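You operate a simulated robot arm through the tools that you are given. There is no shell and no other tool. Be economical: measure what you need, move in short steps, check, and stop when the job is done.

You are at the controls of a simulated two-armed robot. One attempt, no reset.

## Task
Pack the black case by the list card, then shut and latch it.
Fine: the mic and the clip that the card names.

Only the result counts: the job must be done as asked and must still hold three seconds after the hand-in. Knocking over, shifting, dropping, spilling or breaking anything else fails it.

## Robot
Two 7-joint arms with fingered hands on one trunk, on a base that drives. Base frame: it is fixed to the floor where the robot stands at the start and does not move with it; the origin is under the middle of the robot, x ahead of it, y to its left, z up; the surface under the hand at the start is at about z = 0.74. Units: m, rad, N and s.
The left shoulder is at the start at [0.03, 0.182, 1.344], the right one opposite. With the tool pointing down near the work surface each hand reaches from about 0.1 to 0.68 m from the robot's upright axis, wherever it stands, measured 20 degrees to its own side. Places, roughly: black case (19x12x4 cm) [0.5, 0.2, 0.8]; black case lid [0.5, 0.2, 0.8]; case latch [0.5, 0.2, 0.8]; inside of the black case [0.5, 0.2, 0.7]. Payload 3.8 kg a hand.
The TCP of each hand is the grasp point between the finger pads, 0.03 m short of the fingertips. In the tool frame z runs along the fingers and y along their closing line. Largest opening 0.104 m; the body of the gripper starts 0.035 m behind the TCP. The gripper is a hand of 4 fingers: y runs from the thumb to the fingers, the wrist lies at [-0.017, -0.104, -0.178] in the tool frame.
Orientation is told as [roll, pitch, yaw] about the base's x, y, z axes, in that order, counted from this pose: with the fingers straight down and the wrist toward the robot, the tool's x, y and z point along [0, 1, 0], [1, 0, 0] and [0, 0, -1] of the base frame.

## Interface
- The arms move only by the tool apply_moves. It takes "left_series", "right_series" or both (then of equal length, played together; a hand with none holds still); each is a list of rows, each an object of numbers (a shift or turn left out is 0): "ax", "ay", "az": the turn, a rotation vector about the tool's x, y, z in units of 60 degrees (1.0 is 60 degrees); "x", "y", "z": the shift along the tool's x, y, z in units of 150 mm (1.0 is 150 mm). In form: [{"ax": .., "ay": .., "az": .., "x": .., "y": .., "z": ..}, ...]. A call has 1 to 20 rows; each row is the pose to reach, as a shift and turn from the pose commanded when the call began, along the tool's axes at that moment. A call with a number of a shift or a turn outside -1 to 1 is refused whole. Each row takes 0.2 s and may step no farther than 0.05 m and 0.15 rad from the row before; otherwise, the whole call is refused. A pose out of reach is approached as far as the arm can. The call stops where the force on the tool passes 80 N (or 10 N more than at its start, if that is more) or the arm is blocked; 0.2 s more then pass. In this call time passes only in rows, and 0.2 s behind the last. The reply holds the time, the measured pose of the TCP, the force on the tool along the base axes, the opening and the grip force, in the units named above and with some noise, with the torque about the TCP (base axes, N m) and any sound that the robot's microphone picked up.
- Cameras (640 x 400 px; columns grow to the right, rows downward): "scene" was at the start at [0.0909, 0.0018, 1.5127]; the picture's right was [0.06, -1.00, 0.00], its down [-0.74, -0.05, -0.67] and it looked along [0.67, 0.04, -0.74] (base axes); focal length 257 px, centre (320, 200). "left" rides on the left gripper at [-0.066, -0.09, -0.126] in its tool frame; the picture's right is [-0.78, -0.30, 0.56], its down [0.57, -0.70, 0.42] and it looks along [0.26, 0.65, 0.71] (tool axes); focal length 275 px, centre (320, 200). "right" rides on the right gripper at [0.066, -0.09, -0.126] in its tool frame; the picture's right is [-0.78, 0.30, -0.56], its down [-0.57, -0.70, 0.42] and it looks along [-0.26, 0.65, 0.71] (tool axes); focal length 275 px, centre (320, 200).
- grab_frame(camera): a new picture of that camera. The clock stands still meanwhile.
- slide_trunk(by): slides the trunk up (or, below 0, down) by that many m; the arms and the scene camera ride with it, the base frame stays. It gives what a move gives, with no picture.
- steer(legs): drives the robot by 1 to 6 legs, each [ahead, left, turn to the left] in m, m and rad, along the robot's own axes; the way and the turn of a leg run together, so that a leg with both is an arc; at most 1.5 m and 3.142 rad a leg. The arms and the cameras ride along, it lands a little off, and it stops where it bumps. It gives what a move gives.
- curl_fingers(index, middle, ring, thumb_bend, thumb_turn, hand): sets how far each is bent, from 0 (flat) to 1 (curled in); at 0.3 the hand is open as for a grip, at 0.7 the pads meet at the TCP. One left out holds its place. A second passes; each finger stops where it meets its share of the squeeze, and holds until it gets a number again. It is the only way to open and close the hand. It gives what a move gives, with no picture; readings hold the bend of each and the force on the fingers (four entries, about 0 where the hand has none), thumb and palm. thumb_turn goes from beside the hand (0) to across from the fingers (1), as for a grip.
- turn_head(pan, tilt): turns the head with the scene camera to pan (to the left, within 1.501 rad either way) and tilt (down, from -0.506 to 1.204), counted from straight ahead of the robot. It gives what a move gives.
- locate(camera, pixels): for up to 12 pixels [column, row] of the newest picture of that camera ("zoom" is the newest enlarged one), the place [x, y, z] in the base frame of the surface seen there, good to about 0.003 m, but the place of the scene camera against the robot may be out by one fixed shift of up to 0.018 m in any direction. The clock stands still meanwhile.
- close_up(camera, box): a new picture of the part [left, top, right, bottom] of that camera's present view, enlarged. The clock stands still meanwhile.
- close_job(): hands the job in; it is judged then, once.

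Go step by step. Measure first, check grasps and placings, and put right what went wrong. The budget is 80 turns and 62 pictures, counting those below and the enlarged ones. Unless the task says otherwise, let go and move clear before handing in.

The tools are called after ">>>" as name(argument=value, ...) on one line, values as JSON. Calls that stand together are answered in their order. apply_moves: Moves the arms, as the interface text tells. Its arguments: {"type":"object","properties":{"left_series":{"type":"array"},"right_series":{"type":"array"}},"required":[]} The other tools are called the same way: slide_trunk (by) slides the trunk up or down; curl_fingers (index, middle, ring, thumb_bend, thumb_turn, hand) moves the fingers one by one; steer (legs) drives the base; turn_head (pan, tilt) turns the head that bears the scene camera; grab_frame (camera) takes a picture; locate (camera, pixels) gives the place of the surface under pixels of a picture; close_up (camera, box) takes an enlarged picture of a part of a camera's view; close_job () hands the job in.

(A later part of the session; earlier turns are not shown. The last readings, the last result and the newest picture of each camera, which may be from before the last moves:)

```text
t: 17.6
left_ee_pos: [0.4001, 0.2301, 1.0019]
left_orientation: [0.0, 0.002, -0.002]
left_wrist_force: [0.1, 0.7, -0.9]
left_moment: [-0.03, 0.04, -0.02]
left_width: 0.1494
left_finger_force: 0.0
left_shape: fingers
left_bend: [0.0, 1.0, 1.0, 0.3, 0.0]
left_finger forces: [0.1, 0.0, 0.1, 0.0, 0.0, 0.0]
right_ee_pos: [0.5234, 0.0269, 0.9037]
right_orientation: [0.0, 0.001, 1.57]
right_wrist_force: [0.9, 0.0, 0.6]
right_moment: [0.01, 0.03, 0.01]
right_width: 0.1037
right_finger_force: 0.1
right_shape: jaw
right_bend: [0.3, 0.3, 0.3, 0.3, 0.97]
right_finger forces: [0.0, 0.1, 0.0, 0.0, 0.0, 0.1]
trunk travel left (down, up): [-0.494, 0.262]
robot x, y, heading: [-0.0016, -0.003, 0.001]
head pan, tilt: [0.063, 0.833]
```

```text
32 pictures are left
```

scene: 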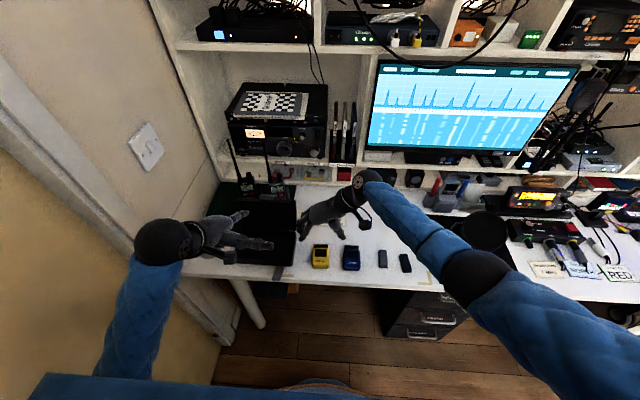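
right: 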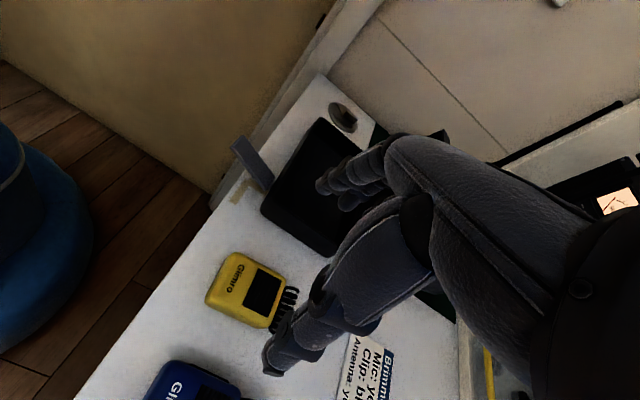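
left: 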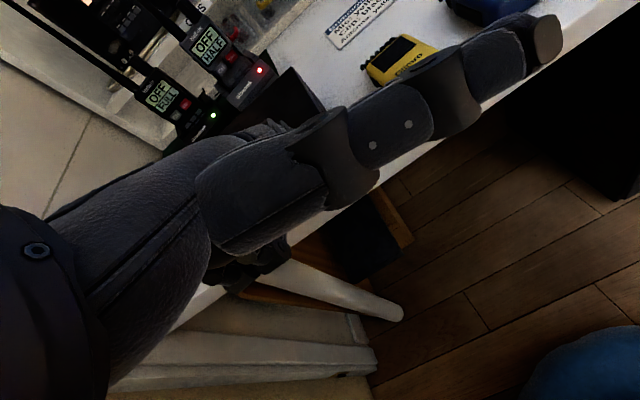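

The thumb would come near the blue mic if fully open; so I pre-close both sides to ~0.07 m and re-measure the mic in this view.

>>> locate(camera="right", pixels=[[234, 256], [281, 282], [264, 323], [211, 298], [247, 288], [175, 370], [196, 362], [240, 385], [330, 190], [345, 200], [272, 368], [282, 352]])

>>> curl_fingers(hand="right", index=0.43, middle=0.43, ring=0.43, thumb_bend=0.43, thumb_turn=1)

>>> grab_frame(camera="right")

```text
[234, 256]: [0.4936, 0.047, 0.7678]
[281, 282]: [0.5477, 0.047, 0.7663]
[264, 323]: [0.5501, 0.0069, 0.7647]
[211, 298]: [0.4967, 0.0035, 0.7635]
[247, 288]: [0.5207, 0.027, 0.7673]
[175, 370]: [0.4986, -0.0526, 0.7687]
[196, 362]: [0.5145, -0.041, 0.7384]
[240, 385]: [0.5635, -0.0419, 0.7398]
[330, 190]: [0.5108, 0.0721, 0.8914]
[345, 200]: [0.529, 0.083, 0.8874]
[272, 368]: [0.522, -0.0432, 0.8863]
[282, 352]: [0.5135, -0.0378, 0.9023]
```

```text
t: 18.6
left_ee_pos: [0.3993, 0.2295, 1.0022]
left_orientation: [0.0, 0.0, 0.001]
left_wrist_force: [0.3, -0.4, -0.3]
left_moment: [0.02, -0.02, -0.02]
left_width: 0.1495
left_finger_force: 0.0
left_shape: fingers
left_bend: [0.0, 1.0, 1.0, 0.3, 0.0]
left_finger forces: [0.0, 0.1, 0.1, 0.0, 0.0, 0.0]
right_ee_pos: [0.5224, 0.0256, 0.9028]
right_orientation: [-0.001, 0.001, 1.567]
right_wrist_force: [0.3, -0.3, 0.0]
right_moment: [0.01, 0.0, -0.03]
right_width: 0.0723
right_finger_force: 0.1
right_shape: fingers
right_bend: [0.43, 0.43, 0.43, 0.43, 0.99]
right_finger forces: [0.1, 0.0, 0.0, 0.0, 0.1, 0.1]
trunk travel left (down, up): [-0.494, 0.262]
robot x, y, heading: [0.0019, 0.0014, 0.003]
head pan, tilt: [0.063, 0.833]
```

```text
31 pictures are left
```

right: 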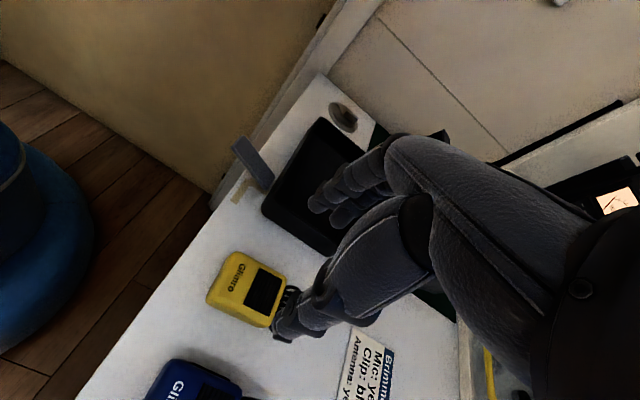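

The mic centre (0.522, 0.0255) coincides with the TCP. Descend to z≈0.776.

>>> apply_moves(right_series=[{"z": 0.25}, {"z": 0.5}, {"z": 0.7}, {"z": 0.845}])

>>> curl_fingers(hand="right", index=0.65, middle=0.65, ring=0.65, thumb_bend=0.65)

>>> close_up(camera="scene", box=[260, 190, 400, 290])

```text
t: 19.6
left_ee_pos: [0.4002, 0.2307, 1.0027]
left_orientation: [0.0, -0.001, 0.001]
left_wrist_force: [-0.5, 0.5, -1.0]
left_moment: [-0.03, 0.0, -0.01]
left_width: 0.1495
left_finger_force: 0.1
left_shape: fingers
left_bend: [0.0, 1.0, 1.0, 0.3, 0.0]
left_finger forces: [0.0, 0.1, 0.0, 0.1, 0.1, 0.0]
right_ee_pos: [0.4977, 0.0186, 0.812]
right_orientation: [-0.002, 0.0, 1.57]
right_wrist_force: [-0.9, 0.5, -0.3]
right_moment: [0.02, -0.02, -0.02]
right_width: 0.0722
right_finger_force: 0.1
right_shape: fingers
right_bend: [0.43, 0.43, 0.43, 0.43, 0.99]
right_finger forces: [0.1, 0.1, 0.0, 0.1, 0.0, 0.1]
right hand out of reach, approached as far as the arm can: row 2, 3, 4
trunk travel left (down, up): [-0.494, 0.262]
robot x, y, heading: [-0.0034, 0.0003, 0.0]
head pan, tilt: [0.063, 0.833]
```

```text
t: 20.6
left_ee_pos: [0.3997, 0.2314, 1.0017]
left_orientation: [0.0, 0.001, 0.0]
left_wrist_force: [0.0, 0.7, 0.1]
left_moment: [-0.02, 0.02, 0.0]
left_width: 0.1494
left_finger_force: 0.1
left_shape: fingers
left_bend: [0.0, 1.0, 1.0, 0.3, 0.0]
left_finger forces: [0.0, 0.0, 0.0, 0.0, 0.1, 0.0]
right_ee_pos: [0.4984, 0.0191, 0.8121]
right_orientation: [-0.002, 0.0, 1.569]
right_wrist_force: [-0.1, 0.4, 0.3]
right_moment: [0.0, 0.03, 0.02]
right_width: 0.0159
right_finger_force: 0.1
right_shape: fingers
right_bend: [0.65, 0.65, 0.65, 0.65, 1.0]
right_finger forces: [0.0, 0.1, 0.1, 0.1, 0.0, 0.1]
trunk travel left (down, up): [-0.494, 0.262]
robot x, y, heading: [0.0028, -0.002, -0.002]
head pan, tilt: [0.063, 0.833]
```

```text
4.00 times, centred on (330, 240) of scene
```

zoom: 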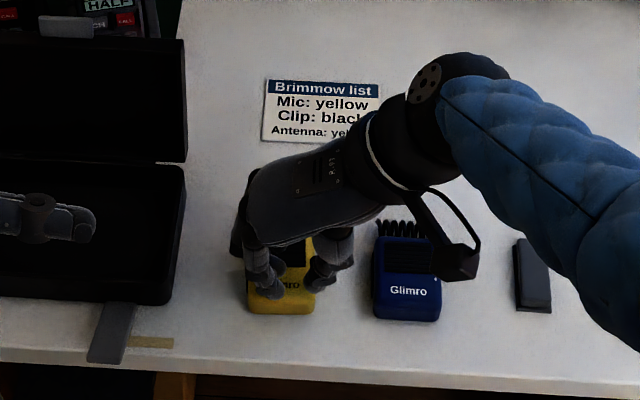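

The arm ran out of reach at z 0.812 and closed on air above the mic; nothing touched. I'll reopen, raise both hands, and lower the trunk so the arms can reach down.

>>> curl_fingers(hand="right", index=0.43, middle=0.43, ring=0.43, thumb_bend=0.43)

>>> apply_moves(right_series=[{"z": -0.2}, {"z": -0.4}, {"z": -0.6}, {"z": -0.8}, {"z": -1.0}], left_series=[{"y": -0.1, "z": -0.15}, {"y": -0.2, "z": -0.35}, {"y": -0.3, "z": -0.55}, {"y": -0.4, "z": -0.75}, {"y": -0.5, "z": -0.95}])

>>> slide_trunk(by=-0.13)

```text
t: 21.6
left_ee_pos: [0.3992, 0.2304, 1.002]
left_orientation: [-0.001, 0.0, -0.001]
left_wrist_force: [0.1, 0.3, -0.1]
left_moment: [0.0, 0.02, 0.0]
left_width: 0.1494
left_finger_force: 0.0
left_shape: fingers
left_bend: [0.0, 1.0, 1.0, 0.3, 0.0]
left_finger forces: [0.1, 0.0, 0.0, 0.0, 0.0, 0.0]
right_ee_pos: [0.4977, 0.0189, 0.8114]
right_orientation: [0.001, 0.0, 1.569]
right_wrist_force: [-0.8, -0.6, -0.4]
right_moment: [0.01, -0.02, 0.01]
right_width: 0.0713
right_finger_force: 0.1
right_shape: fingers
right_bend: [0.43, 0.43, 0.43, 0.43, 0.99]
right_finger forces: [0.1, 0.0, 0.0, 0.0, 0.0, 0.0]
trunk travel left (down, up): [-0.494, 0.262]
robot x, y, heading: [-0.0028, 0.0022, -0.002]
head pan, tilt: [0.063, 0.833]
```

```text
t: 22.8
left_ee_pos: [0.3827, 0.2323, 1.1405]
left_orientation: [0.0, 0.005, 0.0]
left_wrist_force: [0.2, 0.8, 0.0]
left_moment: [-0.06, 0.04, 0.02]
left_width: 0.1495
left_finger_force: 0.1
left_shape: fingers
left_bend: [0.0, 1.0, 1.0, 0.3, 0.0]
left_finger forces: [0.0, 0.0, 0.0, 0.0, 0.1, 0.1]
left hand out of reach, approached as far as the arm can: row 3, 4, 5
right_ee_pos: [0.5581, 0.0399, 0.9331]
right_orientation: [0.004, 0.002, 1.57]
right_wrist_force: [-0.4, 0.1, 1.0]
right_moment: [-0.03, 0.01, 0.01]
right_width: 0.0713
right_finger_force: 0.1
right_shape: fingers
right_bend: [0.43, 0.43, 0.43, 0.43, 0.99]
right_finger forces: [0.0, 0.0, 0.0, 0.0, 0.0, 0.1]
right hand out of reach, approached as far as the arm can: row 1, 2, 3, 4, 5
trunk travel left (down, up): [-0.494, 0.262]
robot x, y, heading: [-0.0006, 0.001, -0.003]
head pan, tilt: [0.063, 0.833]
```

```text
t: 24.4
left_ee_pos: [0.392, 0.2306, 0.9915]
left_orientation: [0.0, 0.057, 0.0]
left_wrist_force: [-0.9, -0.1, -0.1]
left_moment: [0.02, 0.02, 0.02]
left_width: 0.1494
left_finger_force: 0.1
left_shape: fingers
left_bend: [0.0, 1.0, 1.0, 0.3, 0.0]
left_finger forces: [0.0, 0.1, 0.1, 0.0, 0.0, 0.0]
right_ee_pos: [0.5554, 0.0407, 0.7748]
right_orientation: [0.055, -0.002, 1.569]
right_wrist_force: [0.6, -1.0, 10.2]
right_moment: [0.33, -0.15, 0.0]
right_width: 0.0722
right_finger_force: 4.5
right_shape: fingers
right_bend: [0.43, 0.42, 0.43, 0.43, 0.99]
right_finger forces: [0.0, 9.1, 0.0, 0.0, 0.4, 0.0]
trunk travel left (down, up): [-0.364, 0.392]
robot x, y, heading: [0.0012, 0.0013, 0.0]
head pan, tilt: [0.063, 0.833]
```

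The commanded pose drifted and the slide brought the hand down to z 0.775, with a fingertip pressing ~9 N (probably the table). Look before moving.

>>> close_up(camera="scene", box=[230, 180, 400, 310])

>>> grab_frame(camera="right")

```text
3.08 times, centred on (315, 245) of scene
```

zoom: 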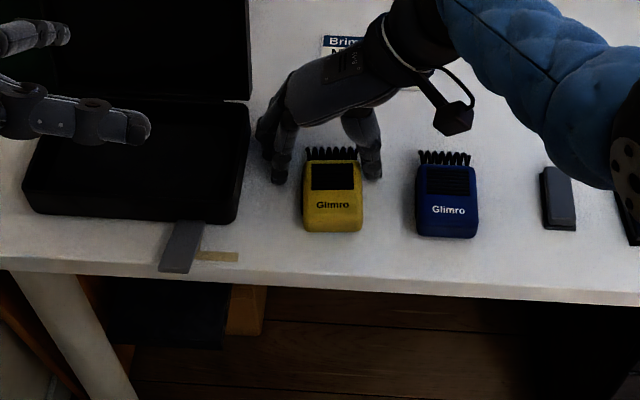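

```text
28 pictures are left
```

right: 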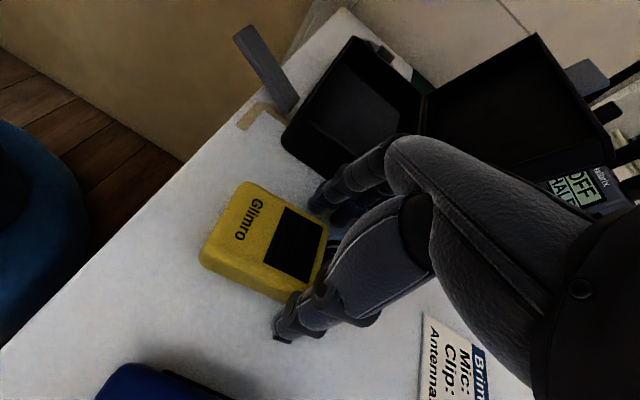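

The hand straddles the spring end; nothing toppled. Locate the mic again and lift slightly to relieve the fingertip.

>>> locate(camera="right", pixels=[[247, 190], [316, 238], [284, 294], [207, 252], [258, 243], [283, 325], [318, 195], [350, 205]])

>>> apply_moves(right_series=[{"z": -0.03}, {"z": -0.05}])

```text
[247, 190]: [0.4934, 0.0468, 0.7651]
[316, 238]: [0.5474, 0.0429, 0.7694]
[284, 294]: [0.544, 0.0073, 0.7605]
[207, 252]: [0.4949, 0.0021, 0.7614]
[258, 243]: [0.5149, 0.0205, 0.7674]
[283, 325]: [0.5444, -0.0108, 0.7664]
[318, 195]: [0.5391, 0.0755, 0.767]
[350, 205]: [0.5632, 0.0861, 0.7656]
```

```text
t: 25.0
left_ee_pos: [0.3925, 0.2311, 0.9905]
left_orientation: [0.0, 0.059, -0.001]
left_wrist_force: [1.0, -0.7, -0.3]
left_moment: [0.02, 0.03, -0.03]
left_width: 0.1495
left_finger_force: 0.0
left_shape: fingers
left_bend: [0.0, 1.0, 1.0, 0.3, 0.0]
left_finger forces: [0.0, 0.0, 0.0, 0.0, 0.1, 0.0]
right_ee_pos: [0.5563, 0.0401, 0.7774]
right_orientation: [0.059, 0.001, 1.571]
right_wrist_force: [-0.2, 0.0, 0.4]
right_moment: [-0.01, -0.02, -0.02]
right_width: 0.0718
right_finger_force: 0.2
right_shape: fingers
right_bend: [0.43, 0.43, 0.43, 0.43, 0.99]
right_finger forces: [0.0, 0.0, 0.0, 0.0, 0.0, 0.0]
trunk travel left (down, up): [-0.364, 0.392]
robot x, y, heading: [-0.001, -0.0009, -0.004]
head pan, tilt: [0.063, 0.833]
```

Force cleared, mic unmoved. Shift −y first, then −x onto the mic's centre, and level the hand.

>>> apply_moves(right_series=[{"y": -0.05, "z": -0.02, "ax": 0.03}, {"y": -0.095, "z": -0.02, "ax": 0.056}, {"x": 0.08, "y": -0.095, "z": -0.01, "ax": 0.056}, {"x": 0.16, "y": -0.095, "z": -0.01, "ax": 0.056}, {"x": 0.227, "y": -0.095, "z": -0.005, "ax": 0.056}])

>>> close_up(camera="right", box=[160, 120, 420, 380])

```text
t: 26.2
left_ee_pos: [0.3913, 0.2305, 0.9913]
left_orientation: [-0.001, 0.057, -0.002]
left_wrist_force: [-0.7, 0.9, -0.2]
left_moment: [-0.03, 0.04, 0.0]
left_width: 0.1494
left_finger_force: 0.2
left_shape: fingers
left_bend: [0.0, 1.0, 1.0, 0.3, 0.0]
left_finger forces: [0.0, 0.0, 0.0, 0.1, 0.1, 0.0]
right_ee_pos: [0.5554, 0.0389, 0.7742]
right_orientation: [0.046, 0.052, 1.571]
right_wrist_force: [5.8, -0.7, 31.7]
right_moment: [1.16, -0.91, -0.32]
right_width: 0.0722
right_finger_force: 15.1
right_shape: fingers
right_bend: [0.43, 0.44, 0.43, 0.43, 0.99]
right_finger forces: [0.3, 21.8, 9.0, 0.0, 0.1, 0.0]
right hand out of reach, approached as far as the arm can: row 1, 2, 3, 4, 5
trunk travel left (down, up): [-0.364, 0.392]
robot x, y, heading: [-0.0003, 0.001, 0.005]
head pan, tilt: [0.063, 0.833]
```

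```text
1.54 times, centred on (290, 250) of right
```

zoom: 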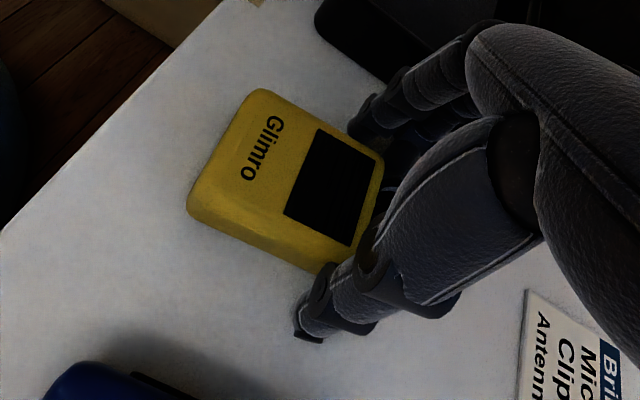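

The arm is stuck near a joint limit with this yaw and presses on the table; raise first. Turning the base left would make this yaw comfortable, so I'll also check wall clearance on the left.

>>> apply_moves(right_series=[{"z": -0.2}, {"z": -0.4}, {"z": -0.6}, {"z": -0.8}])

>>> grab_frame(camera="scene")

>>> locate(camera="scene", pixels=[[120, 150], [60, 200], [20, 230], [100, 250], [210, 340], [190, 265], [150, 230], [20, 130], [30, 320], [300, 350], [140, 240], [320, 390]])

```text
t: 27.2
left_ee_pos: [0.392, 0.2313, 0.9894]
left_orientation: [0.002, 0.057, -0.001]
left_wrist_force: [-1.0, 0.9, 0.6]
left_moment: [-0.02, -0.01, -0.02]
left_width: 0.1496
left_finger_force: 0.0
left_shape: fingers
left_bend: [0.0, 1.0, 1.0, 0.3, 0.0]
left_finger forces: [0.1, 0.0, 0.0, 0.0, 0.0, 0.0]
right_ee_pos: [0.5872, 0.0544, 0.8796]
right_orientation: [0.061, 0.06, 1.575]
right_wrist_force: [-0.1, -0.2, 0.0]
right_moment: [0.02, 0.0, 0.01]
right_width: 0.0722
right_finger_force: 0.1
right_shape: fingers
right_bend: [0.43, 0.43, 0.43, 0.43, 0.99]
right_finger forces: [0.1, 0.0, 0.1, 0.1, 0.0, 0.1]
right hand out of reach, approached as far as the arm can: row 1, 2, 3, 4
trunk travel left (down, up): [-0.364, 0.392]
robot x, y, heading: [0.0006, 0.0032, 0.0]
head pan, tilt: [0.063, 0.833]
```

```text
26 pictures are left
```

scene: 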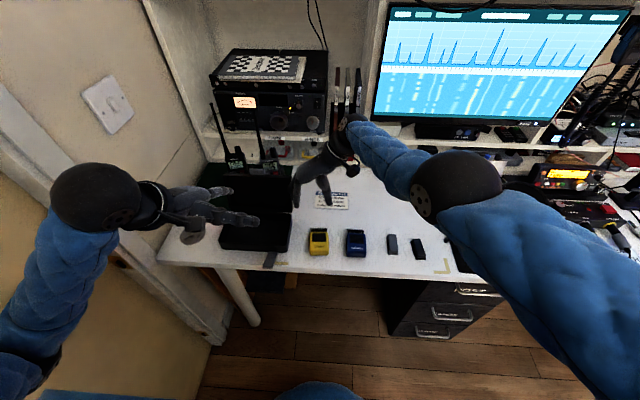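

```text
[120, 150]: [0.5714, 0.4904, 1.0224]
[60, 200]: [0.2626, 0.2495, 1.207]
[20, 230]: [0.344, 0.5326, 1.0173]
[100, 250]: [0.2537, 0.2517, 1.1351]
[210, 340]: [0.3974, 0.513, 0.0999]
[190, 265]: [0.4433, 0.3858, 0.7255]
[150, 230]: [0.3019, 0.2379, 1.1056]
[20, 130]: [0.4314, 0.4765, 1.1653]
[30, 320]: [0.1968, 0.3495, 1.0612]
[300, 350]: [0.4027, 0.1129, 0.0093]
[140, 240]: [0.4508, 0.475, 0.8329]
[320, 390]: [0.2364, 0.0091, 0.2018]
```

The wall is at y≈0.49. I'll pull the right hand up/back with yaw unwound (and the left hand inward), then shift the base right slightly and turn it left ~0.6 rad.

>>> apply_moves(right_series=[{"z": -0.15, "az": 0.1425, "x": 0.1, "y": -0.1}, {"z": -0.3, "az": 0.285, "x": 0.2, "y": -0.25}, {"z": -0.4, "az": 0.4275, "x": 0.3, "y": -0.4}, {"z": -0.5, "az": 0.57, "x": 0.4, "y": -0.55}, {"z": -0.5, "az": 0.7125, "x": 0.5, "y": -0.7}, {"z": -0.5, "az": 0.855, "x": 0.6, "y": -0.85}, {"z": -0.5, "az": 0.9975, "x": 0.7, "y": -1.0}], left_series=[{"x": -0.08}, {"x": -0.16}, {"x": -0.24}, {"x": -0.32}, {"x": -0.4}, {"x": -0.45}, {"x": -0.5}])

```text
t: 28.8
left_ee_pos: [0.392, 0.1547, 0.99]
left_orientation: [0.001, 0.059, 0.001]
left_wrist_force: [0.7, 0.3, 0.1]
left_moment: [0.03, -0.03, -0.01]
left_width: 0.1493
left_finger_force: 0.0
left_shape: fingers
left_bend: [0.0, 1.0, 1.0, 0.3, 0.0]
left_finger forces: [0.0, 0.0, 0.1, 0.1, 0.0, 0.0]
right_ee_pos: [0.7157, -0.0251, 0.9518]
right_orientation: [-0.023, 0.081, 0.524]
right_wrist_force: [-0.3, 0.3, 0.6]
right_moment: [-0.02, 0.04, -0.02]
right_width: 0.0721
right_finger_force: 0.0
right_shape: fingers
right_bend: [0.43, 0.43, 0.43, 0.43, 0.99]
right_finger forces: [0.0, 0.0, 0.0, 0.0, 0.1, 0.0]
right hand out of reach, approached as far as the arm can: row 1, 2, 3, 4, 5, 6, 7
trunk travel left (down, up): [-0.364, 0.392]
robot x, y, heading: [-0.0013, -0.0016, 0.003]
head pan, tilt: [0.063, 0.833]
```

The right arm drifted outward instead (x 0.716) – a solver limit. Hold the command a few rows rising slightly, and look at the arm's shape.

>>> apply_moves(right_series=[{"z": -0.1}, {"z": -0.2}, {"z": -0.3}, {"z": -0.4}, {"z": -0.5}, {"z": -0.5}])

>>> grab_frame(camera="scene")

```text
t: 30.2
left_ee_pos: [0.3911, 0.1555, 0.9901]
left_orientation: [0.001, 0.06, 0.001]
left_wrist_force: [0.8, 0.5, -0.6]
left_moment: [0.03, 0.03, 0.01]
left_width: 0.1497
left_finger_force: 0.0
left_shape: fingers
left_bend: [0.0, 1.0, 1.0, 0.3, 0.0]
left_finger forces: [0.1, 0.1, 0.0, 0.0, 0.0, 0.0]
right_ee_pos: [0.7199, -0.0213, 1.0238]
right_orientation: [-0.022, 0.081, 0.526]
right_wrist_force: [0.0, 0.2, 0.1]
right_moment: [-0.02, -0.01, -0.03]
right_width: 0.0721
right_finger_force: 0.1
right_shape: fingers
right_bend: [0.43, 0.43, 0.43, 0.43, 0.99]
right_finger forces: [0.0, 0.0, 0.0, 0.1, 0.1, 0.0]
right hand out of reach, approached as far as the arm can: row 2, 3, 4, 5, 6
trunk travel left (down, up): [-0.364, 0.392]
robot x, y, heading: [-0.0018, -0.0003, 0.005]
head pan, tilt: [0.063, 0.833]
```

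```text
25 pictures are left
```

scene: 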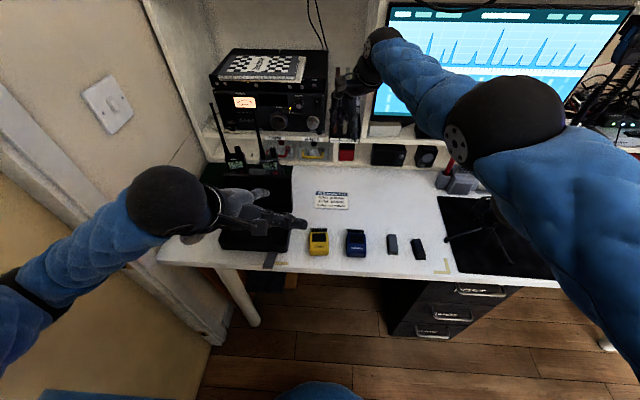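

The elbow is up and nearly straight; command now follows the reached pose. Pull the hand straight back toward the body while unwinding the yaw.

>>> apply_moves(right_series=[{"y": -0.2, "az": 0.12}, {"y": -0.4, "az": 0.24}, {"y": -0.6, "az": 0.36}, {"y": -0.8, "az": 0.48}, {"y": -1.0, "az": 0.5}])

```text
t: 31.4
left_ee_pos: [0.3925, 0.1563, 0.9894]
left_orientation: [0.0, 0.059, 0.0]
left_wrist_force: [0.3, -0.6, -0.1]
left_moment: [-0.02, 0.02, -0.01]
left_width: 0.1494
left_finger_force: 0.1
left_shape: fingers
left_bend: [0.0, 1.0, 1.0, 0.3, 0.0]
left_finger forces: [0.0, 0.0, 0.0, 0.0, 0.0, 0.1]
right_ee_pos: [0.7394, -0.062, 1.0465]
right_orientation: [-0.062, 0.058, -0.002]
right_wrist_force: [-0.2, 0.4, -0.5]
right_moment: [0.01, -0.01, 0.01]
right_width: 0.072
right_finger_force: 0.1
right_shape: fingers
right_bend: [0.43, 0.43, 0.43, 0.43, 0.99]
right_finger forces: [0.1, 0.0, 0.0, 0.0, 0.1, 0.0]
right hand out of reach, approached as far as the arm can: row 1, 2, 3, 4, 5
trunk travel left (down, up): [-0.364, 0.392]
robot x, y, heading: [-0.0002, 0.0009, -0.003]
head pan, tilt: [0.063, 0.833]
```

Still stuck in x. Try sideways to the right and a bit down, back toward the starting configuration.

>>> apply_moves(right_series=[{"x": -0.2}, {"x": -0.4}, {"x": -0.6}, {"x": -0.8}, {"x": -1.0}])

>>> apply_moves(right_series=[{"y": -0.15}, {"y": -0.3}, {"y": -0.45}])

```text
t: 32.6
left_ee_pos: [0.391, 0.1554, 0.9909]
left_orientation: [0.0, 0.058, 0.001]
left_wrist_force: [0.6, -0.8, 0.6]
left_moment: [0.02, 0.0, 0.02]
left_width: 0.1497
left_finger_force: 0.0
left_shape: fingers
left_bend: [0.0, 1.0, 1.0, 0.3, 0.0]
left_finger forces: [0.0, 0.1, 0.0, 0.0, 0.0, 0.0]
right_ee_pos: [0.7642, -0.2117, 1.0555]
right_orientation: [-0.058, 0.058, 0.003]
right_wrist_force: [0.1, -0.4, -0.8]
right_moment: [0.03, -0.02, -0.02]
right_width: 0.0721
right_finger_force: 0.1
right_shape: fingers
right_bend: [0.43, 0.43, 0.43, 0.43, 0.99]
right_finger forces: [0.1, 0.1, 0.0, 0.0, 0.0, 0.0]
right hand out of reach, approached as far as the arm can: row 1, 2, 3, 4, 5
trunk travel left (down, up): [-0.364, 0.392]
robot x, y, heading: [0.002, -0.0001, -0.002]
head pan, tilt: [0.063, 0.833]
```

```text
t: 33.4
left_ee_pos: [0.3923, 0.1561, 0.9903]
left_orientation: [-0.001, 0.059, 0.001]
left_wrist_force: [-0.9, 0.1, 0.2]
left_moment: [-0.04, 0.0, -0.03]
left_width: 0.1498
left_finger_force: 0.1
left_shape: fingers
left_bend: [0.0, 1.0, 1.0, 0.3, 0.0]
left_finger forces: [0.0, 0.1, 0.0, 0.0, 0.0, 0.1]
right_ee_pos: [0.765, -0.2097, 1.0555]
right_orientation: [-0.059, 0.059, 0.001]
right_wrist_force: [0.6, 0.1, 0.1]
right_moment: [-0.03, 0.02, -0.03]
right_width: 0.0718
right_finger_force: 0.1
right_shape: fingers
right_bend: [0.43, 0.43, 0.43, 0.43, 0.99]
right_finger forces: [0.0, 0.0, 0.1, 0.0, 0.0, 0.0]
right hand out of reach, approached as far as the arm can: row 1, 2, 3
trunk travel left (down, up): [-0.364, 0.392]
robot x, y, heading: [0.0019, -0.0031, 0.002]
head pan, tilt: [0.063, 0.833]
```

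x won't retract with the tool strictly down. Try pitching the fingers forward 30° to free the wrist, then pull back.

>>> apply_moves(right_series=[{"ax": -0.14, "z": -0.1}, {"ax": -0.28, "z": -0.2}, {"ax": -0.42, "z": -0.3}, {"ax": -0.56, "z": -0.4}, {"ax": -0.7, "z": -0.5}])

>>> apply_moves(right_series=[{"y": -0.1, "z": -0.1}, {"y": -0.3, "z": -0.3}, {"y": -0.4, "z": -0.4}])

>>> grab_frame(camera="scene")

```text
t: 34.5
left_ee_pos: [0.3833, 0.1558, 0.9941]
left_orientation: [0.0, 0.051, -0.004]
left_wrist_force: [-0.5, -0.9, -0.1]
left_moment: [-0.04, 0.0, 0.0]
left_width: 0.1494
left_finger_force: 0.1
left_shape: fingers
left_bend: [0.0, 1.0, 1.0, 0.3, 0.0]
left_finger forces: [0.1, 0.0, 0.0, 0.1, 0.0, 0.1]
right_ee_pos: [0.846, -0.2251, 1.1194]
right_orientation: [-0.071, -0.572, 0.038]
right_wrist_force: [-57.5, 1.0, 3.0]
right_moment: [0.0, -1.09, -0.65]
right_width: 0.019
right_finger_force: 29.3
right_shape: fingers
right_bend: [0.7, 0.7, 0.7, 0.42, 0.98]
right_finger forces: [17.1, 21.6, 19.2, 0.1, 0.1, 0.0]
right hand out of reach, approached as far as the arm can: row 1, 2, 3, 4, 5
trunk travel left (down, up): [-0.364, 0.392]
robot x, y, heading: [-0.0025, -0.0026, -0.002]
head pan, tilt: [0.063, 0.833]
stopped in row 5 (right hand): the force on the tool passed its limit at 113 N (the readings are from after the stop); the commanded pose is now the measured one
```

```text
t: 35.4
left_ee_pos: [0.3859, 0.1547, 0.992]
left_orientation: [0.0, 0.051, -0.002]
left_wrist_force: [-0.7, 0.3, 0.5]
left_moment: [0.02, 0.01, 0.04]
left_width: 0.1495
left_finger_force: 0.1
left_shape: fingers
left_bend: [0.0, 1.0, 1.0, 0.3, 0.0]
left_finger forces: [0.0, 0.0, 0.0, 0.1, 0.1, 0.0]
right_ee_pos: [0.8467, -0.2243, 1.1213]
right_orientation: [-0.069, -0.549, 0.034]
right_wrist_force: [-64.6, 0.1, -21.8]
right_moment: [0.19, -1.25, -0.65]
right_width: 0.0186
right_finger_force: 32.1
right_shape: fingers
right_bend: [0.7, 0.7, 0.7, 0.42, 0.98]
right_finger forces: [20.8, 23.4, 20.2, 0.0, 0.1, 0.0]
right hand out of reach, approached as far as the arm can: row 1, 2, 3
trunk travel left (down, up): [-0.364, 0.392]
robot x, y, heading: [0.0023, 0.0006, -0.006]
head pan, tilt: [0.063, 0.833]
```

```text
24 pictures are left
```

scene: 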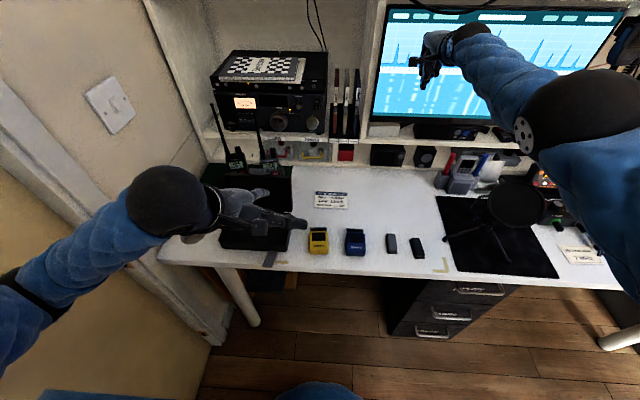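

The hand swung into the monitor (65 N). Back the base off straight away to relieve it.

>>> steer(legs=[[-0.2, 0, 0]])

>>> apply_moves(right_series=[{"ax": 0.14}, {"ax": 0.28}, {"ax": 0.42}, {"ax": 0.5}])

>>> grab_frame(camera="scene")

```text
t: 37.0
left_ee_pos: [0.1881, 0.1564, 0.9905]
left_orientation: [0.001, 0.058, 0.003]
left_wrist_force: [-0.4, 0.5, 1.0]
left_moment: [-0.01, -0.02, 0.03]
left_width: 0.1495
left_finger_force: 0.1
left_shape: fingers
left_bend: [0.0, 1.0, 1.0, 0.3, 0.0]
left_finger forces: [0.1, 0.0, 0.0, 0.0, 0.0, 0.0]
right_ee_pos: [0.6544, -0.2195, 1.1276]
right_orientation: [-0.068, -0.573, 0.038]
right_wrist_force: [-0.8, 1.6, 0.4]
right_moment: [-0.03, 0.06, -0.02]
right_width: 0.0715
right_finger_force: 0.0
right_shape: fingers
right_bend: [0.43, 0.43, 0.43, 0.43, 0.99]
right_finger forces: [0.0, 0.0, 0.0, 0.0, 0.1, 0.0]
trunk travel left (down, up): [-0.364, 0.392]
robot x, y, heading: [-0.205, 0.0037, 0.004]
head pan, tilt: [0.063, 0.833]
```

```text
t: 38.0
left_ee_pos: [0.1899, 0.1561, 0.9898]
left_orientation: [0.0, 0.059, 0.002]
left_wrist_force: [-0.5, 1.0, 0.5]
left_moment: [0.0, 0.0, 0.0]
left_width: 0.1494
left_finger_force: 0.1
left_shape: fingers
left_bend: [0.0, 1.0, 1.0, 0.3, 0.0]
left_finger forces: [0.0, 0.0, 0.0, 0.1, 0.0, 0.1]
right_ee_pos: [0.5922, -0.2177, 1.1187]
right_orientation: [-0.059, -0.143, 0.01]
right_wrist_force: [0.0, 0.5, -0.3]
right_moment: [0.04, 0.03, 0.01]
right_width: 0.0718
right_finger_force: 0.1
right_shape: fingers
right_bend: [0.43, 0.43, 0.43, 0.43, 0.99]
right_finger forces: [0.0, 0.0, 0.1, 0.1, 0.0, 0.0]
right hand out of reach, approached as far as the arm can: row 1, 2, 3, 4
trunk travel left (down, up): [-0.364, 0.392]
robot x, y, heading: [-0.2001, 0.0005, -0.002]
head pan, tilt: [0.063, 0.833]
```

```text
23 pictures are left
```

scene: 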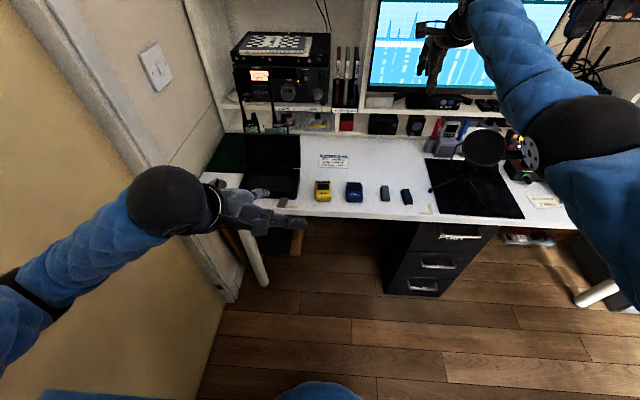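

Freed; the monitor looks unmoved. Now tilt the other way and pull the right hand back.

>>> apply_moves(right_series=[{"ax": 0.14, "y": -0.1}, {"ax": 0.28, "y": -0.25}, {"ax": 0.42, "y": -0.4}, {"ax": 0.56, "y": -0.6}, {"ax": 0.7, "y": -0.8}, {"ax": 0.8, "y": -1.0}])

>>> apply_moves(right_series=[{"y": -0.2}, {"y": -0.4}, {"y": -0.6}])

```text
t: 39.4
left_ee_pos: [0.1896, 0.1562, 0.9894]
left_orientation: [0.0, 0.058, 0.002]
left_wrist_force: [-0.5, 0.0, -0.1]
left_moment: [0.01, 0.02, 0.04]
left_width: 0.1498
left_finger_force: 0.0
left_shape: fingers
left_bend: [0.0, 1.0, 1.0, 0.3, 0.0]
left_finger forces: [0.1, 0.0, 0.0, 0.0, 0.0, 0.0]
right_ee_pos: [0.4308, -0.2211, 1.094]
right_orientation: [-0.078, 0.698, -0.048]
right_wrist_force: [0.1, 0.5, -0.2]
right_moment: [-0.04, -0.04, 0.01]
right_width: 0.0716
right_finger_force: 0.2
right_shape: fingers
right_bend: [0.43, 0.43, 0.43, 0.43, 0.99]
right_finger forces: [0.0, 0.1, 0.0, 0.0, 0.0, 0.0]
right hand out of reach, approached as far as the arm can: row 1, 2, 3, 4, 5, 6
trunk travel left (down, up): [-0.364, 0.392]
robot x, y, heading: [-0.2036, -0.0017, 0.002]
head pan, tilt: [0.063, 0.833]
```

```text
t: 40.1
left_ee_pos: [0.1895, 0.1561, 0.9896]
left_orientation: [0.0, 0.056, 0.002]
left_wrist_force: [0.1, -0.1, 0.2]
left_moment: [-0.03, 0.0, -0.02]
left_width: 0.1495
left_finger_force: 0.0
left_shape: fingers
left_bend: [0.0, 1.0, 1.0, 0.3, 0.0]
left_finger forces: [0.0, 0.1, 0.0, 0.0, 0.1, 0.0]
right_ee_pos: [0.4169, -0.2175, 1.1607]
right_orientation: [-0.076, 0.694, -0.047]
right_wrist_force: [0.6, -0.1, 0.9]
right_moment: [-0.02, -0.02, -0.01]
right_width: 0.0716
right_finger_force: 0.0
right_shape: fingers
right_bend: [0.43, 0.43, 0.43, 0.43, 0.99]
right_finger forces: [0.0, 0.1, 0.1, 0.0, 0.0, 0.1]
right hand out of reach, approached as far as the arm can: row 1, 2, 3
trunk travel left (down, up): [-0.364, 0.392]
robot x, y, heading: [-0.2028, 0.0004, -0.0]
head pan, tilt: [0.063, 0.833]
```

It retracts when tilted. Continue back-and-down along the tool axis to let the elbow bend.

>>> apply_moves(right_series=[{"z": 0.2}, {"z": 0.4}, {"z": 0.6}, {"z": 0.8}, {"z": 1.0}])

>>> apply_moves(right_series=[{"z": 0.1, "ax": -0.1}, {"z": 0.2, "ax": -0.2}, {"z": 0.3, "ax": -0.3}, {"z": 0.4, "ax": -0.4}])

```text
t: 41.4
left_ee_pos: [0.1898, 0.156, 0.9898]
left_orientation: [-0.003, 0.059, 0.001]
left_wrist_force: [0.4, 0.3, -0.5]
left_moment: [-0.02, 0.02, -0.01]
left_width: 0.1494
left_finger_force: 0.1
left_shape: fingers
left_bend: [0.0, 1.0, 1.0, 0.3, 0.0]
left_finger forces: [0.1, 0.0, 0.1, 0.1, 0.0, 0.0]
right_ee_pos: [0.4315, -0.2169, 1.0736]
right_orientation: [-0.078, 0.696, -0.048]
right_wrist_force: [-1.4, 0.8, -0.2]
right_moment: [-0.01, 0.02, 0.03]
right_width: 0.0719
right_finger_force: 0.1
right_shape: fingers
right_bend: [0.43, 0.43, 0.43, 0.43, 0.99]
right_finger forces: [0.0, 0.0, 0.1, 0.0, 0.0, 0.0]
right hand out of reach, approached as far as the arm can: row 1, 2, 3, 4, 5
trunk travel left (down, up): [-0.364, 0.392]
robot x, y, heading: [-0.204, 0.0034, 0.003]
head pan, tilt: [0.063, 0.833]
```

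```text
t: 42.4
left_ee_pos: [0.1905, 0.1563, 0.9904]
left_orientation: [-0.001, 0.059, 0.002]
left_wrist_force: [0.2, -0.4, -0.7]
left_moment: [-0.01, -0.02, 0.03]
left_width: 0.1495
left_finger_force: 0.0
left_shape: fingers
left_bend: [0.0, 1.0, 1.0, 0.3, 0.0]
left_finger forces: [0.0, 0.0, 0.0, 0.0, 0.1, 0.0]
right_ee_pos: [0.5217, -0.2138, 1.0367]
right_orientation: [-0.062, 0.277, -0.012]
right_wrist_force: [0.8, 1.4, 0.4]
right_moment: [-0.03, 0.01, 0.01]
right_width: 0.0718
right_finger_force: 0.0
right_shape: fingers
right_bend: [0.43, 0.43, 0.43, 0.43, 0.99]
right_finger forces: [0.1, 0.0, 0.0, 0.1, 0.1, 0.0]
right hand out of reach, approached as far as the arm can: row 1, 2, 3, 4
trunk travel left (down, up): [-0.364, 0.392]
robot x, y, heading: [-0.2025, -0.0007, 0.002]
head pan, tilt: [0.063, 0.833]
```

The wrist keeps a constant 0.64 m from the shoulder: the right elbow is locked straight. I'll back off for room, then pitch the hand strongly up, which should force the elbow to bend.

>>> steer(legs=[[-0.2, 0, 0]])

>>> apply_moves(right_series=[{"ax": -0.14, "y": -0.1}, {"ax": -0.28, "y": -0.2}, {"ax": -0.42, "y": -0.3}, {"ax": -0.56, "y": -0.4}, {"ax": -0.7, "y": -0.5}, {"ax": -0.84, "y": -0.6}, {"ax": -0.98, "y": -0.7}])

>>> apply_moves(right_series=[{"ax": -0.14, "z": -0.1}, {"ax": -0.28, "z": -0.2}, {"ax": -0.42, "z": -0.4}, {"ax": -0.56, "z": -0.6}, {"ax": -0.7, "z": -0.8}, {"ax": -0.84, "z": -1.0}])

```text
t: 43.5
left_ee_pos: [0.1789, 0.1366, 0.9901]
left_orientation: [0.001, 0.06, -0.026]
left_wrist_force: [-0.2, 0.4, 0.5]
left_moment: [0.02, 0.01, 0.01]
left_width: 0.1496
left_finger_force: 0.0
left_shape: fingers
left_bend: [0.0, 1.0, 1.0, 0.3, 0.0]
left_finger forces: [0.1, 0.0, 0.0, 0.0, 0.0, 0.0]
right_ee_pos: [0.5012, -0.2422, 1.0354]
right_orientation: [-0.061, 0.278, -0.039]
right_wrist_force: [0.1, 0.3, -0.5]
right_moment: [0.02, -0.04, 0.0]
right_width: 0.0718
right_finger_force: 0.1
right_shape: fingers
right_bend: [0.43, 0.43, 0.43, 0.43, 0.99]
right_finger forces: [0.0, 0.0, 0.1, 0.0, 0.0, 0.0]
trunk travel left (down, up): [-0.364, 0.392]
robot x, y, heading: [-0.2189, -0.0068, -0.025]
head pan, tilt: [0.063, 0.833]
stopped in leg 1: the robot was blocked; the commanded pose is now the measured one
```

```text
t: 45.1
left_ee_pos: [0.1804, 0.1378, 0.9893]
left_orientation: [0.002, 0.059, -0.027]
left_wrist_force: [-1.0, -0.2, -0.3]
left_moment: [0.0, -0.03, 0.0]
left_width: 0.1497
left_finger_force: 0.0
left_shape: fingers
left_bend: [0.0, 1.0, 1.0, 0.3, 0.0]
left_finger forces: [0.0, 0.1, 0.0, 0.0, 0.1, 0.0]
right_ee_pos: [0.6332, -0.2301, 1.0168]
right_orientation: [-0.479, -0.669, 0.351]
right_wrist_force: [0.8, 0.0, 1.8]
right_moment: [0.03, 0.08, -0.01]
right_width: 0.0716
right_finger_force: 0.1
right_shape: fingers
right_bend: [0.43, 0.43, 0.43, 0.43, 0.99]
right_finger forces: [0.0, 0.0, 0.1, 0.0, 0.0, 0.1]
right hand out of reach, approached as far as the arm can: row 1, 2, 3, 4, 5, 6, 7
trunk travel left (down, up): [-0.364, 0.392]
robot x, y, heading: [-0.218, -0.0082, -0.023]
head pan, tilt: [0.063, 0.833]
```

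```text
t: 46.5
left_ee_pos: [0.1804, 0.1379, 0.9902]
left_orientation: [-0.001, 0.059, -0.025]
left_wrist_force: [-0.9, 0.2, -0.6]
left_moment: [0.01, 0.01, -0.02]
left_width: 0.1494
left_finger_force: 0.0
left_shape: fingers
left_bend: [0.0, 1.0, 1.0, 0.3, 0.0]
left_finger forces: [0.0, 0.0, 0.0, 0.0, 0.1, 0.0]
right_ee_pos: [0.5779, -0.1964, 1.1032]
right_orientation: [-2.388, -1.487, 2.366]
right_wrist_force: [0.6, 0.7, 0.7]
right_moment: [-0.02, 0.02, -0.05]
right_width: 0.0719
right_finger_force: 0.2
right_shape: fingers
right_bend: [0.43, 0.43, 0.43, 0.43, 0.99]
right_finger forces: [0.0, 0.0, 0.0, 0.0, 0.0, 0.0]
right hand out of reach, approached as far as the arm can: row 1, 2, 3, 4, 5, 6
trunk travel left (down, up): [-0.364, 0.392]
robot x, y, heading: [-0.2165, -0.0074, -0.028]
head pan, tilt: [0.063, 0.833]
```

Orientation is now fingers-forward. Pull back along −z of the tool and see if the elbow bends.

>>> apply_moves(right_series=[{"z": -0.2}, {"z": -0.4}, {"z": -0.6}, {"z": -0.8}, {"z": -1.0}])

>>> grab_frame(camera="scene")

```text
t: 47.7
left_ee_pos: [0.1802, 0.1367, 0.9895]
left_orientation: [0.002, 0.057, -0.024]
left_wrist_force: [0.5, 0.2, -0.6]
left_moment: [0.01, 0.01, -0.01]
left_width: 0.1495
left_finger_force: 0.0
left_shape: fingers
left_bend: [0.0, 1.0, 1.0, 0.3, 0.0]
left_finger forces: [0.0, 0.0, 0.0, 0.0, 0.1, 0.1]
right_ee_pos: [0.5429, -0.1861, 1.0284]
right_orientation: [-2.365, -1.488, 2.345]
right_wrist_force: [0.1, -0.1, 0.0]
right_moment: [0.03, -0.01, 0.04]
right_width: 0.0716
right_finger_force: 0.0
right_shape: fingers
right_bend: [0.43, 0.43, 0.43, 0.43, 0.99]
right_finger forces: [0.1, 0.0, 0.1, 0.0, 0.0, 0.0]
right hand out of reach, approached as far as the arm can: row 1, 2, 3, 4, 5
trunk travel left (down, up): [-0.364, 0.392]
robot x, y, heading: [-0.2122, -0.0096, -0.032]
head pan, tilt: [0.063, 0.833]
```

```text
22 pictures are left
```

scene: 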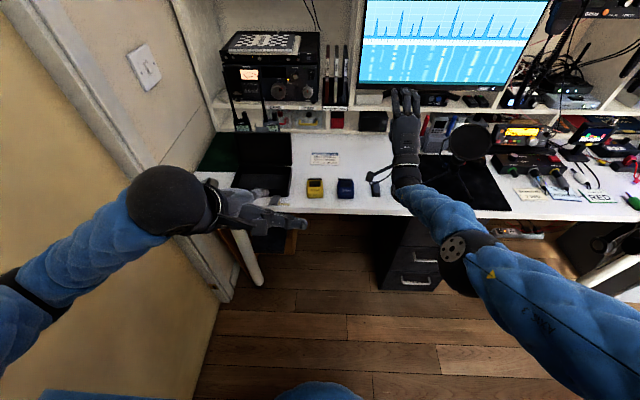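

Still straight. Pitch the fingers up further while moving up and back, so that only elbow flexion can satisfy it.

>>> apply_moves(right_series=[{"ax": -0.14, "y": 0.15, "z": -0.1}, {"ax": -0.28, "y": 0.3, "z": -0.25}, {"ax": -0.42, "y": 0.45, "z": -0.4}, {"ax": -0.56, "y": 0.6, "z": -0.55}, {"ax": -0.7, "y": 0.75, "z": -0.7}, {"ax": -0.84, "y": 0.9, "z": -0.85}, {"ax": -0.98, "y": 1.0, "z": -1.0}])

>>> apply_moves(right_series=[{"y": -0.1}, {"y": -0.25}, {"y": -0.4}, {"y": -0.6}])

```text
t: 49.3
left_ee_pos: [0.1796, 0.1379, 0.9894]
left_orientation: [0.002, 0.06, -0.022]
left_wrist_force: [0.8, 0.9, 0.3]
left_moment: [-0.01, 0.02, -0.01]
left_width: 0.1494
left_finger_force: 0.0
left_shape: fingers
left_bend: [0.0, 1.0, 1.0, 0.3, 0.0]
left_finger forces: [0.1, 0.0, 0.0, 0.0, 0.0, 0.0]
right_ee_pos: [0.3838, -0.1735, 1.1701]
right_orientation: [-3.072, -0.485, 3.088]
right_wrist_force: [-0.4, -0.4, 0.2]
right_moment: [-0.01, 0.0, 0.0]
right_width: 0.0718
right_finger_force: 0.1
right_shape: fingers
right_bend: [0.43, 0.43, 0.43, 0.43, 0.99]
right_finger forces: [0.0, 0.0, 0.0, 0.0, 0.1, 0.0]
trunk travel left (down, up): [-0.364, 0.392]
robot x, y, heading: [-0.2158, -0.0103, -0.026]
head pan, tilt: [0.063, 0.833]
```

```text
t: 50.3
left_ee_pos: [0.1797, 0.1365, 0.9901]
left_orientation: [-0.001, 0.06, -0.027]
left_wrist_force: [-0.2, 0.3, 0.9]
left_moment: [-0.02, -0.02, -0.02]
left_width: 0.1494
left_finger_force: 0.1
left_shape: fingers
left_bend: [0.0, 1.0, 1.0, 0.3, 0.0]
left_finger forces: [0.0, 0.0, 0.0, 0.0, 0.0, 0.1]
right_ee_pos: [0.3846, -0.1736, 1.1699]
right_orientation: [-3.075, -0.486, 3.087]
right_wrist_force: [-0.2, -0.6, 0.5]
right_moment: [0.0, -0.01, 0.0]
right_width: 0.0719
right_finger_force: 0.0
right_shape: fingers
right_bend: [0.43, 0.43, 0.43, 0.43, 0.99]
right_finger forces: [0.0, 0.0, 0.0, 0.0, 0.0, 0.0]
right hand out of reach, approached as far as the arm can: row 1, 2, 3, 4
trunk travel left (down, up): [-0.364, 0.392]
robot x, y, heading: [-0.2152, -0.0079, -0.025]
head pan, tilt: [0.063, 0.833]
```

That pose was fully reached. Now move further up-and-back along tool +y without rotation.

>>> apply_moves(right_series=[{"y": 0.2}, {"y": 0.4}, {"y": 0.6}, {"y": 0.8}, {"y": 1.0}])

```text
t: 51.5
left_ee_pos: [0.1796, 0.1387, 0.9911]
left_orientation: [0.002, 0.06, -0.025]
left_wrist_force: [0.0, -0.4, -0.6]
left_moment: [0.02, 0.01, 0.01]
left_width: 0.1493
left_finger_force: 0.0
left_shape: fingers
left_bend: [0.0, 1.0, 1.0, 0.3, 0.0]
left_finger forces: [0.0, 0.0, 0.1, 0.0, 0.1, 0.1]
right_ee_pos: [0.2522, -0.1674, 1.2419]
right_orientation: [-3.074, -0.486, 3.087]
right_wrist_force: [0.8, -0.3, -0.2]
right_moment: [0.01, 0.02, 0.0]
right_width: 0.0719
right_finger_force: 0.0
right_shape: fingers
right_bend: [0.43, 0.43, 0.43, 0.43, 0.99]
right_finger forces: [0.0, 0.1, 0.1, 0.1, 0.0, 0.0]
trunk travel left (down, up): [-0.364, 0.392]
robot x, y, heading: [-0.2173, -0.0063, -0.028]
head pan, tilt: [0.063, 0.833]
```

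The right elbow is free now. Rotate the hand back to fingers-down in stages, keeping the wrist roughly in place.

>>> apply_moves(right_series=[{"ax": 0.14, "y": -0.14}, {"ax": 0.28, "y": -0.28}, {"ax": 0.42, "y": -0.42}, {"ax": 0.56, "y": -0.56}, {"ax": 0.7, "y": -0.7}, {"ax": 0.84, "y": -0.84}, {"ax": 0.98, "y": -0.95}])

>>> apply_moves(right_series=[{"ax": 0.14, "y": -0.14}, {"ax": 0.28, "y": -0.28}, {"ax": 0.42, "y": -0.42}, {"ax": 0.56, "y": -0.56}, {"ax": 0.7, "y": -0.7}, {"ax": 0.84, "y": -0.84, "z": -0.1}, {"ax": 0.98, "y": -0.95, "z": -0.2}])

```text
t: 53.1
left_ee_pos: [0.18, 0.1371, 0.9894]
left_orientation: [0.0, 0.058, -0.025]
left_wrist_force: [0.0, -0.9, -0.4]
left_moment: [0.0, -0.02, -0.03]
left_width: 0.1495
left_finger_force: 0.1
left_shape: fingers
left_bend: [0.0, 1.0, 1.0, 0.3, 0.0]
left_finger forces: [0.1, 0.1, 0.0, 0.0, 0.1, 0.0]
right_ee_pos: [0.3782, -0.1745, 1.1739]
right_orientation: [-2.31, -1.488, 2.292]
right_wrist_force: [0.4, 0.4, -0.3]
right_moment: [0.01, 0.06, 0.01]
right_width: 0.0721
right_finger_force: 0.0
right_shape: fingers
right_bend: [0.43, 0.43, 0.43, 0.43, 0.99]
right_finger forces: [0.0, 0.1, 0.0, 0.0, 0.0, 0.0]
trunk travel left (down, up): [-0.364, 0.392]
robot x, y, heading: [-0.2164, -0.0081, -0.028]
head pan, tilt: [0.063, 0.833]
```

```text
t: 54.7
left_ee_pos: [0.1809, 0.1369, 0.9893]
left_orientation: [0.0, 0.058, -0.025]
left_wrist_force: [-0.1, -0.2, -0.6]
left_moment: [0.03, 0.0, 0.03]
left_width: 0.1494
left_finger_force: 0.3
left_shape: fingers
left_bend: [0.0, 1.0, 1.0, 0.3, 0.0]
left_finger forces: [0.1, 0.0, 0.0, 0.0, 0.1, 0.0]
right_ee_pos: [0.3554, -0.1826, 1.0297]
right_orientation: [-0.071, -0.597, 0.019]
right_wrist_force: [-0.2, 0.2, -0.2]
right_moment: [0.0, -0.01, 0.0]
right_width: 0.0719
right_finger_force: 0.0
right_shape: fingers
right_bend: [0.43, 0.43, 0.43, 0.43, 0.99]
right_finger forces: [0.1, 0.1, 0.0, 0.0, 0.0, 0.0]
trunk travel left (down, up): [-0.364, 0.392]
robot x, y, heading: [-0.2133, -0.0109, -0.028]
head pan, tilt: [0.063, 0.833]
```

Recovered. Level the right hand, yaw it ~55° relative to the robot, then drive: forward a bit, turn left 0.63 rad, and into position for the mic.

>>> apply_moves(right_series=[{"ax": 0.12, "y": -0.05, "z": -0.07}, {"ax": 0.24, "y": -0.1, "z": -0.14}, {"ax": 0.36, "y": -0.15, "z": -0.2}, {"ax": 0.48, "y": -0.2, "z": -0.27}, {"ax": 0.57, "y": -0.26, "z": -0.34}])

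>>> apply_moves(right_series=[{"az": -0.14}, {"az": -0.28}, {"az": -0.42}, {"az": -0.56}, {"az": -0.7}, {"az": -0.84}, {"az": -0.93}])

>>> steer(legs=[[0.1, 0, 0], [0, 0, 0.63], [0.076, -0.126, 0]])

>>> grab_frame(camera="scene")

```text
t: 55.9
left_ee_pos: [0.1799, 0.139, 0.99]
left_orientation: [0.0, 0.06, -0.023]
left_wrist_force: [0.3, 0.3, 0.2]
left_moment: [-0.05, -0.01, 0.01]
left_width: 0.1495
left_finger_force: 0.0
left_shape: fingers
left_bend: [0.0, 1.0, 1.0, 0.3, 0.0]
left_finger forces: [0.0, 0.0, 0.0, 0.1, 0.0, 0.0]
right_ee_pos: [0.2948, -0.1805, 1.0504]
right_orientation: [-0.066, -0.003, -0.026]
right_wrist_force: [0.0, -0.1, -0.3]
right_moment: [-0.04, -0.02, -0.04]
right_width: 0.0717
right_finger_force: 0.0
right_shape: fingers
right_bend: [0.43, 0.43, 0.43, 0.43, 0.99]
right_finger forces: [0.1, 0.0, 0.0, 0.0, 0.1, 0.0]
trunk travel left (down, up): [-0.364, 0.392]
robot x, y, heading: [-0.2138, -0.0113, -0.025]
head pan, tilt: [0.063, 0.833]
```

```text
t: 57.5
left_ee_pos: [0.1806, 0.1377, 0.9902]
left_orientation: [0.0, 0.059, -0.024]
left_wrist_force: [0.0, -0.1, -0.3]
left_moment: [-0.05, 0.01, -0.02]
left_width: 0.1495
left_finger_force: 0.1
left_shape: fingers
left_bend: [0.0, 1.0, 1.0, 0.3, 0.0]
left_finger forces: [0.0, 0.1, 0.1, 0.0, 0.0, 0.0]
right_ee_pos: [0.2949, -0.1774, 1.0502]
right_orientation: [-0.037, 0.05, 0.954]
right_wrist_force: [-0.3, -0.1, 0.3]
right_moment: [0.0, 0.0, -0.01]
right_width: 0.0717
right_finger_force: 0.1
right_shape: fingers
right_bend: [0.43, 0.43, 0.43, 0.43, 0.99]
right_finger forces: [0.0, 0.0, 0.0, 0.1, 0.0, 0.0]
right hand out of reach, approached as far as the arm can: row 3, 4, 5
trunk travel left (down, up): [-0.364, 0.392]
robot x, y, heading: [-0.2145, -0.0065, -0.023]
head pan, tilt: [0.063, 0.833]
```

```text
t: 61.3
left_ee_pos: [0.2551, 0.2784, 0.9908]
left_orientation: [0.002, 0.059, 0.605]
left_wrist_force: [0.4, 0.9, 0.6]
left_moment: [-0.02, 0.01, -0.01]
left_width: 0.1496
left_finger_force: 0.1
left_shape: fingers
left_bend: [0.0, 1.0, 1.0, 0.3, 0.0]
left_finger forces: [0.1, 0.0, 0.1, 0.1, 0.0, 0.1]
right_ee_pos: [0.5325, 0.0913, 1.0502]
right_orientation: [-0.035, 0.046, 1.582]
right_wrist_force: [0.5, 0.1, -0.9]
right_moment: [0.05, 0.0, 0.01]
right_width: 0.0718
right_finger_force: 0.0
right_shape: fingers
right_bend: [0.43, 0.43, 0.43, 0.43, 0.99]
right_finger forces: [0.0, 0.0, 0.0, 0.0, 0.0, 0.0]
trunk travel left (down, up): [-0.364, 0.392]
robot x, y, heading: [0.0166, -0.0727, 0.606]
head pan, tilt: [0.063, 0.833]
```

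```text
21 pictures are left
```

scene: 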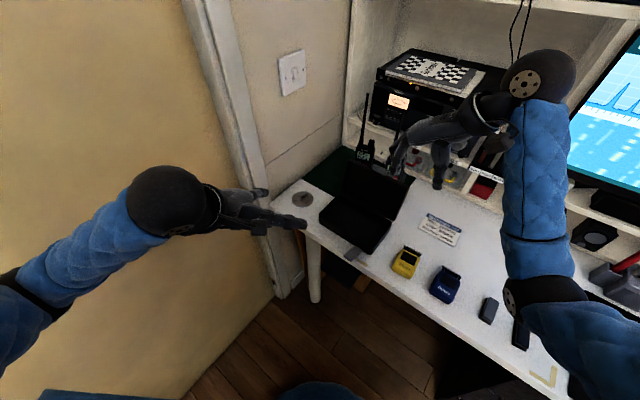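

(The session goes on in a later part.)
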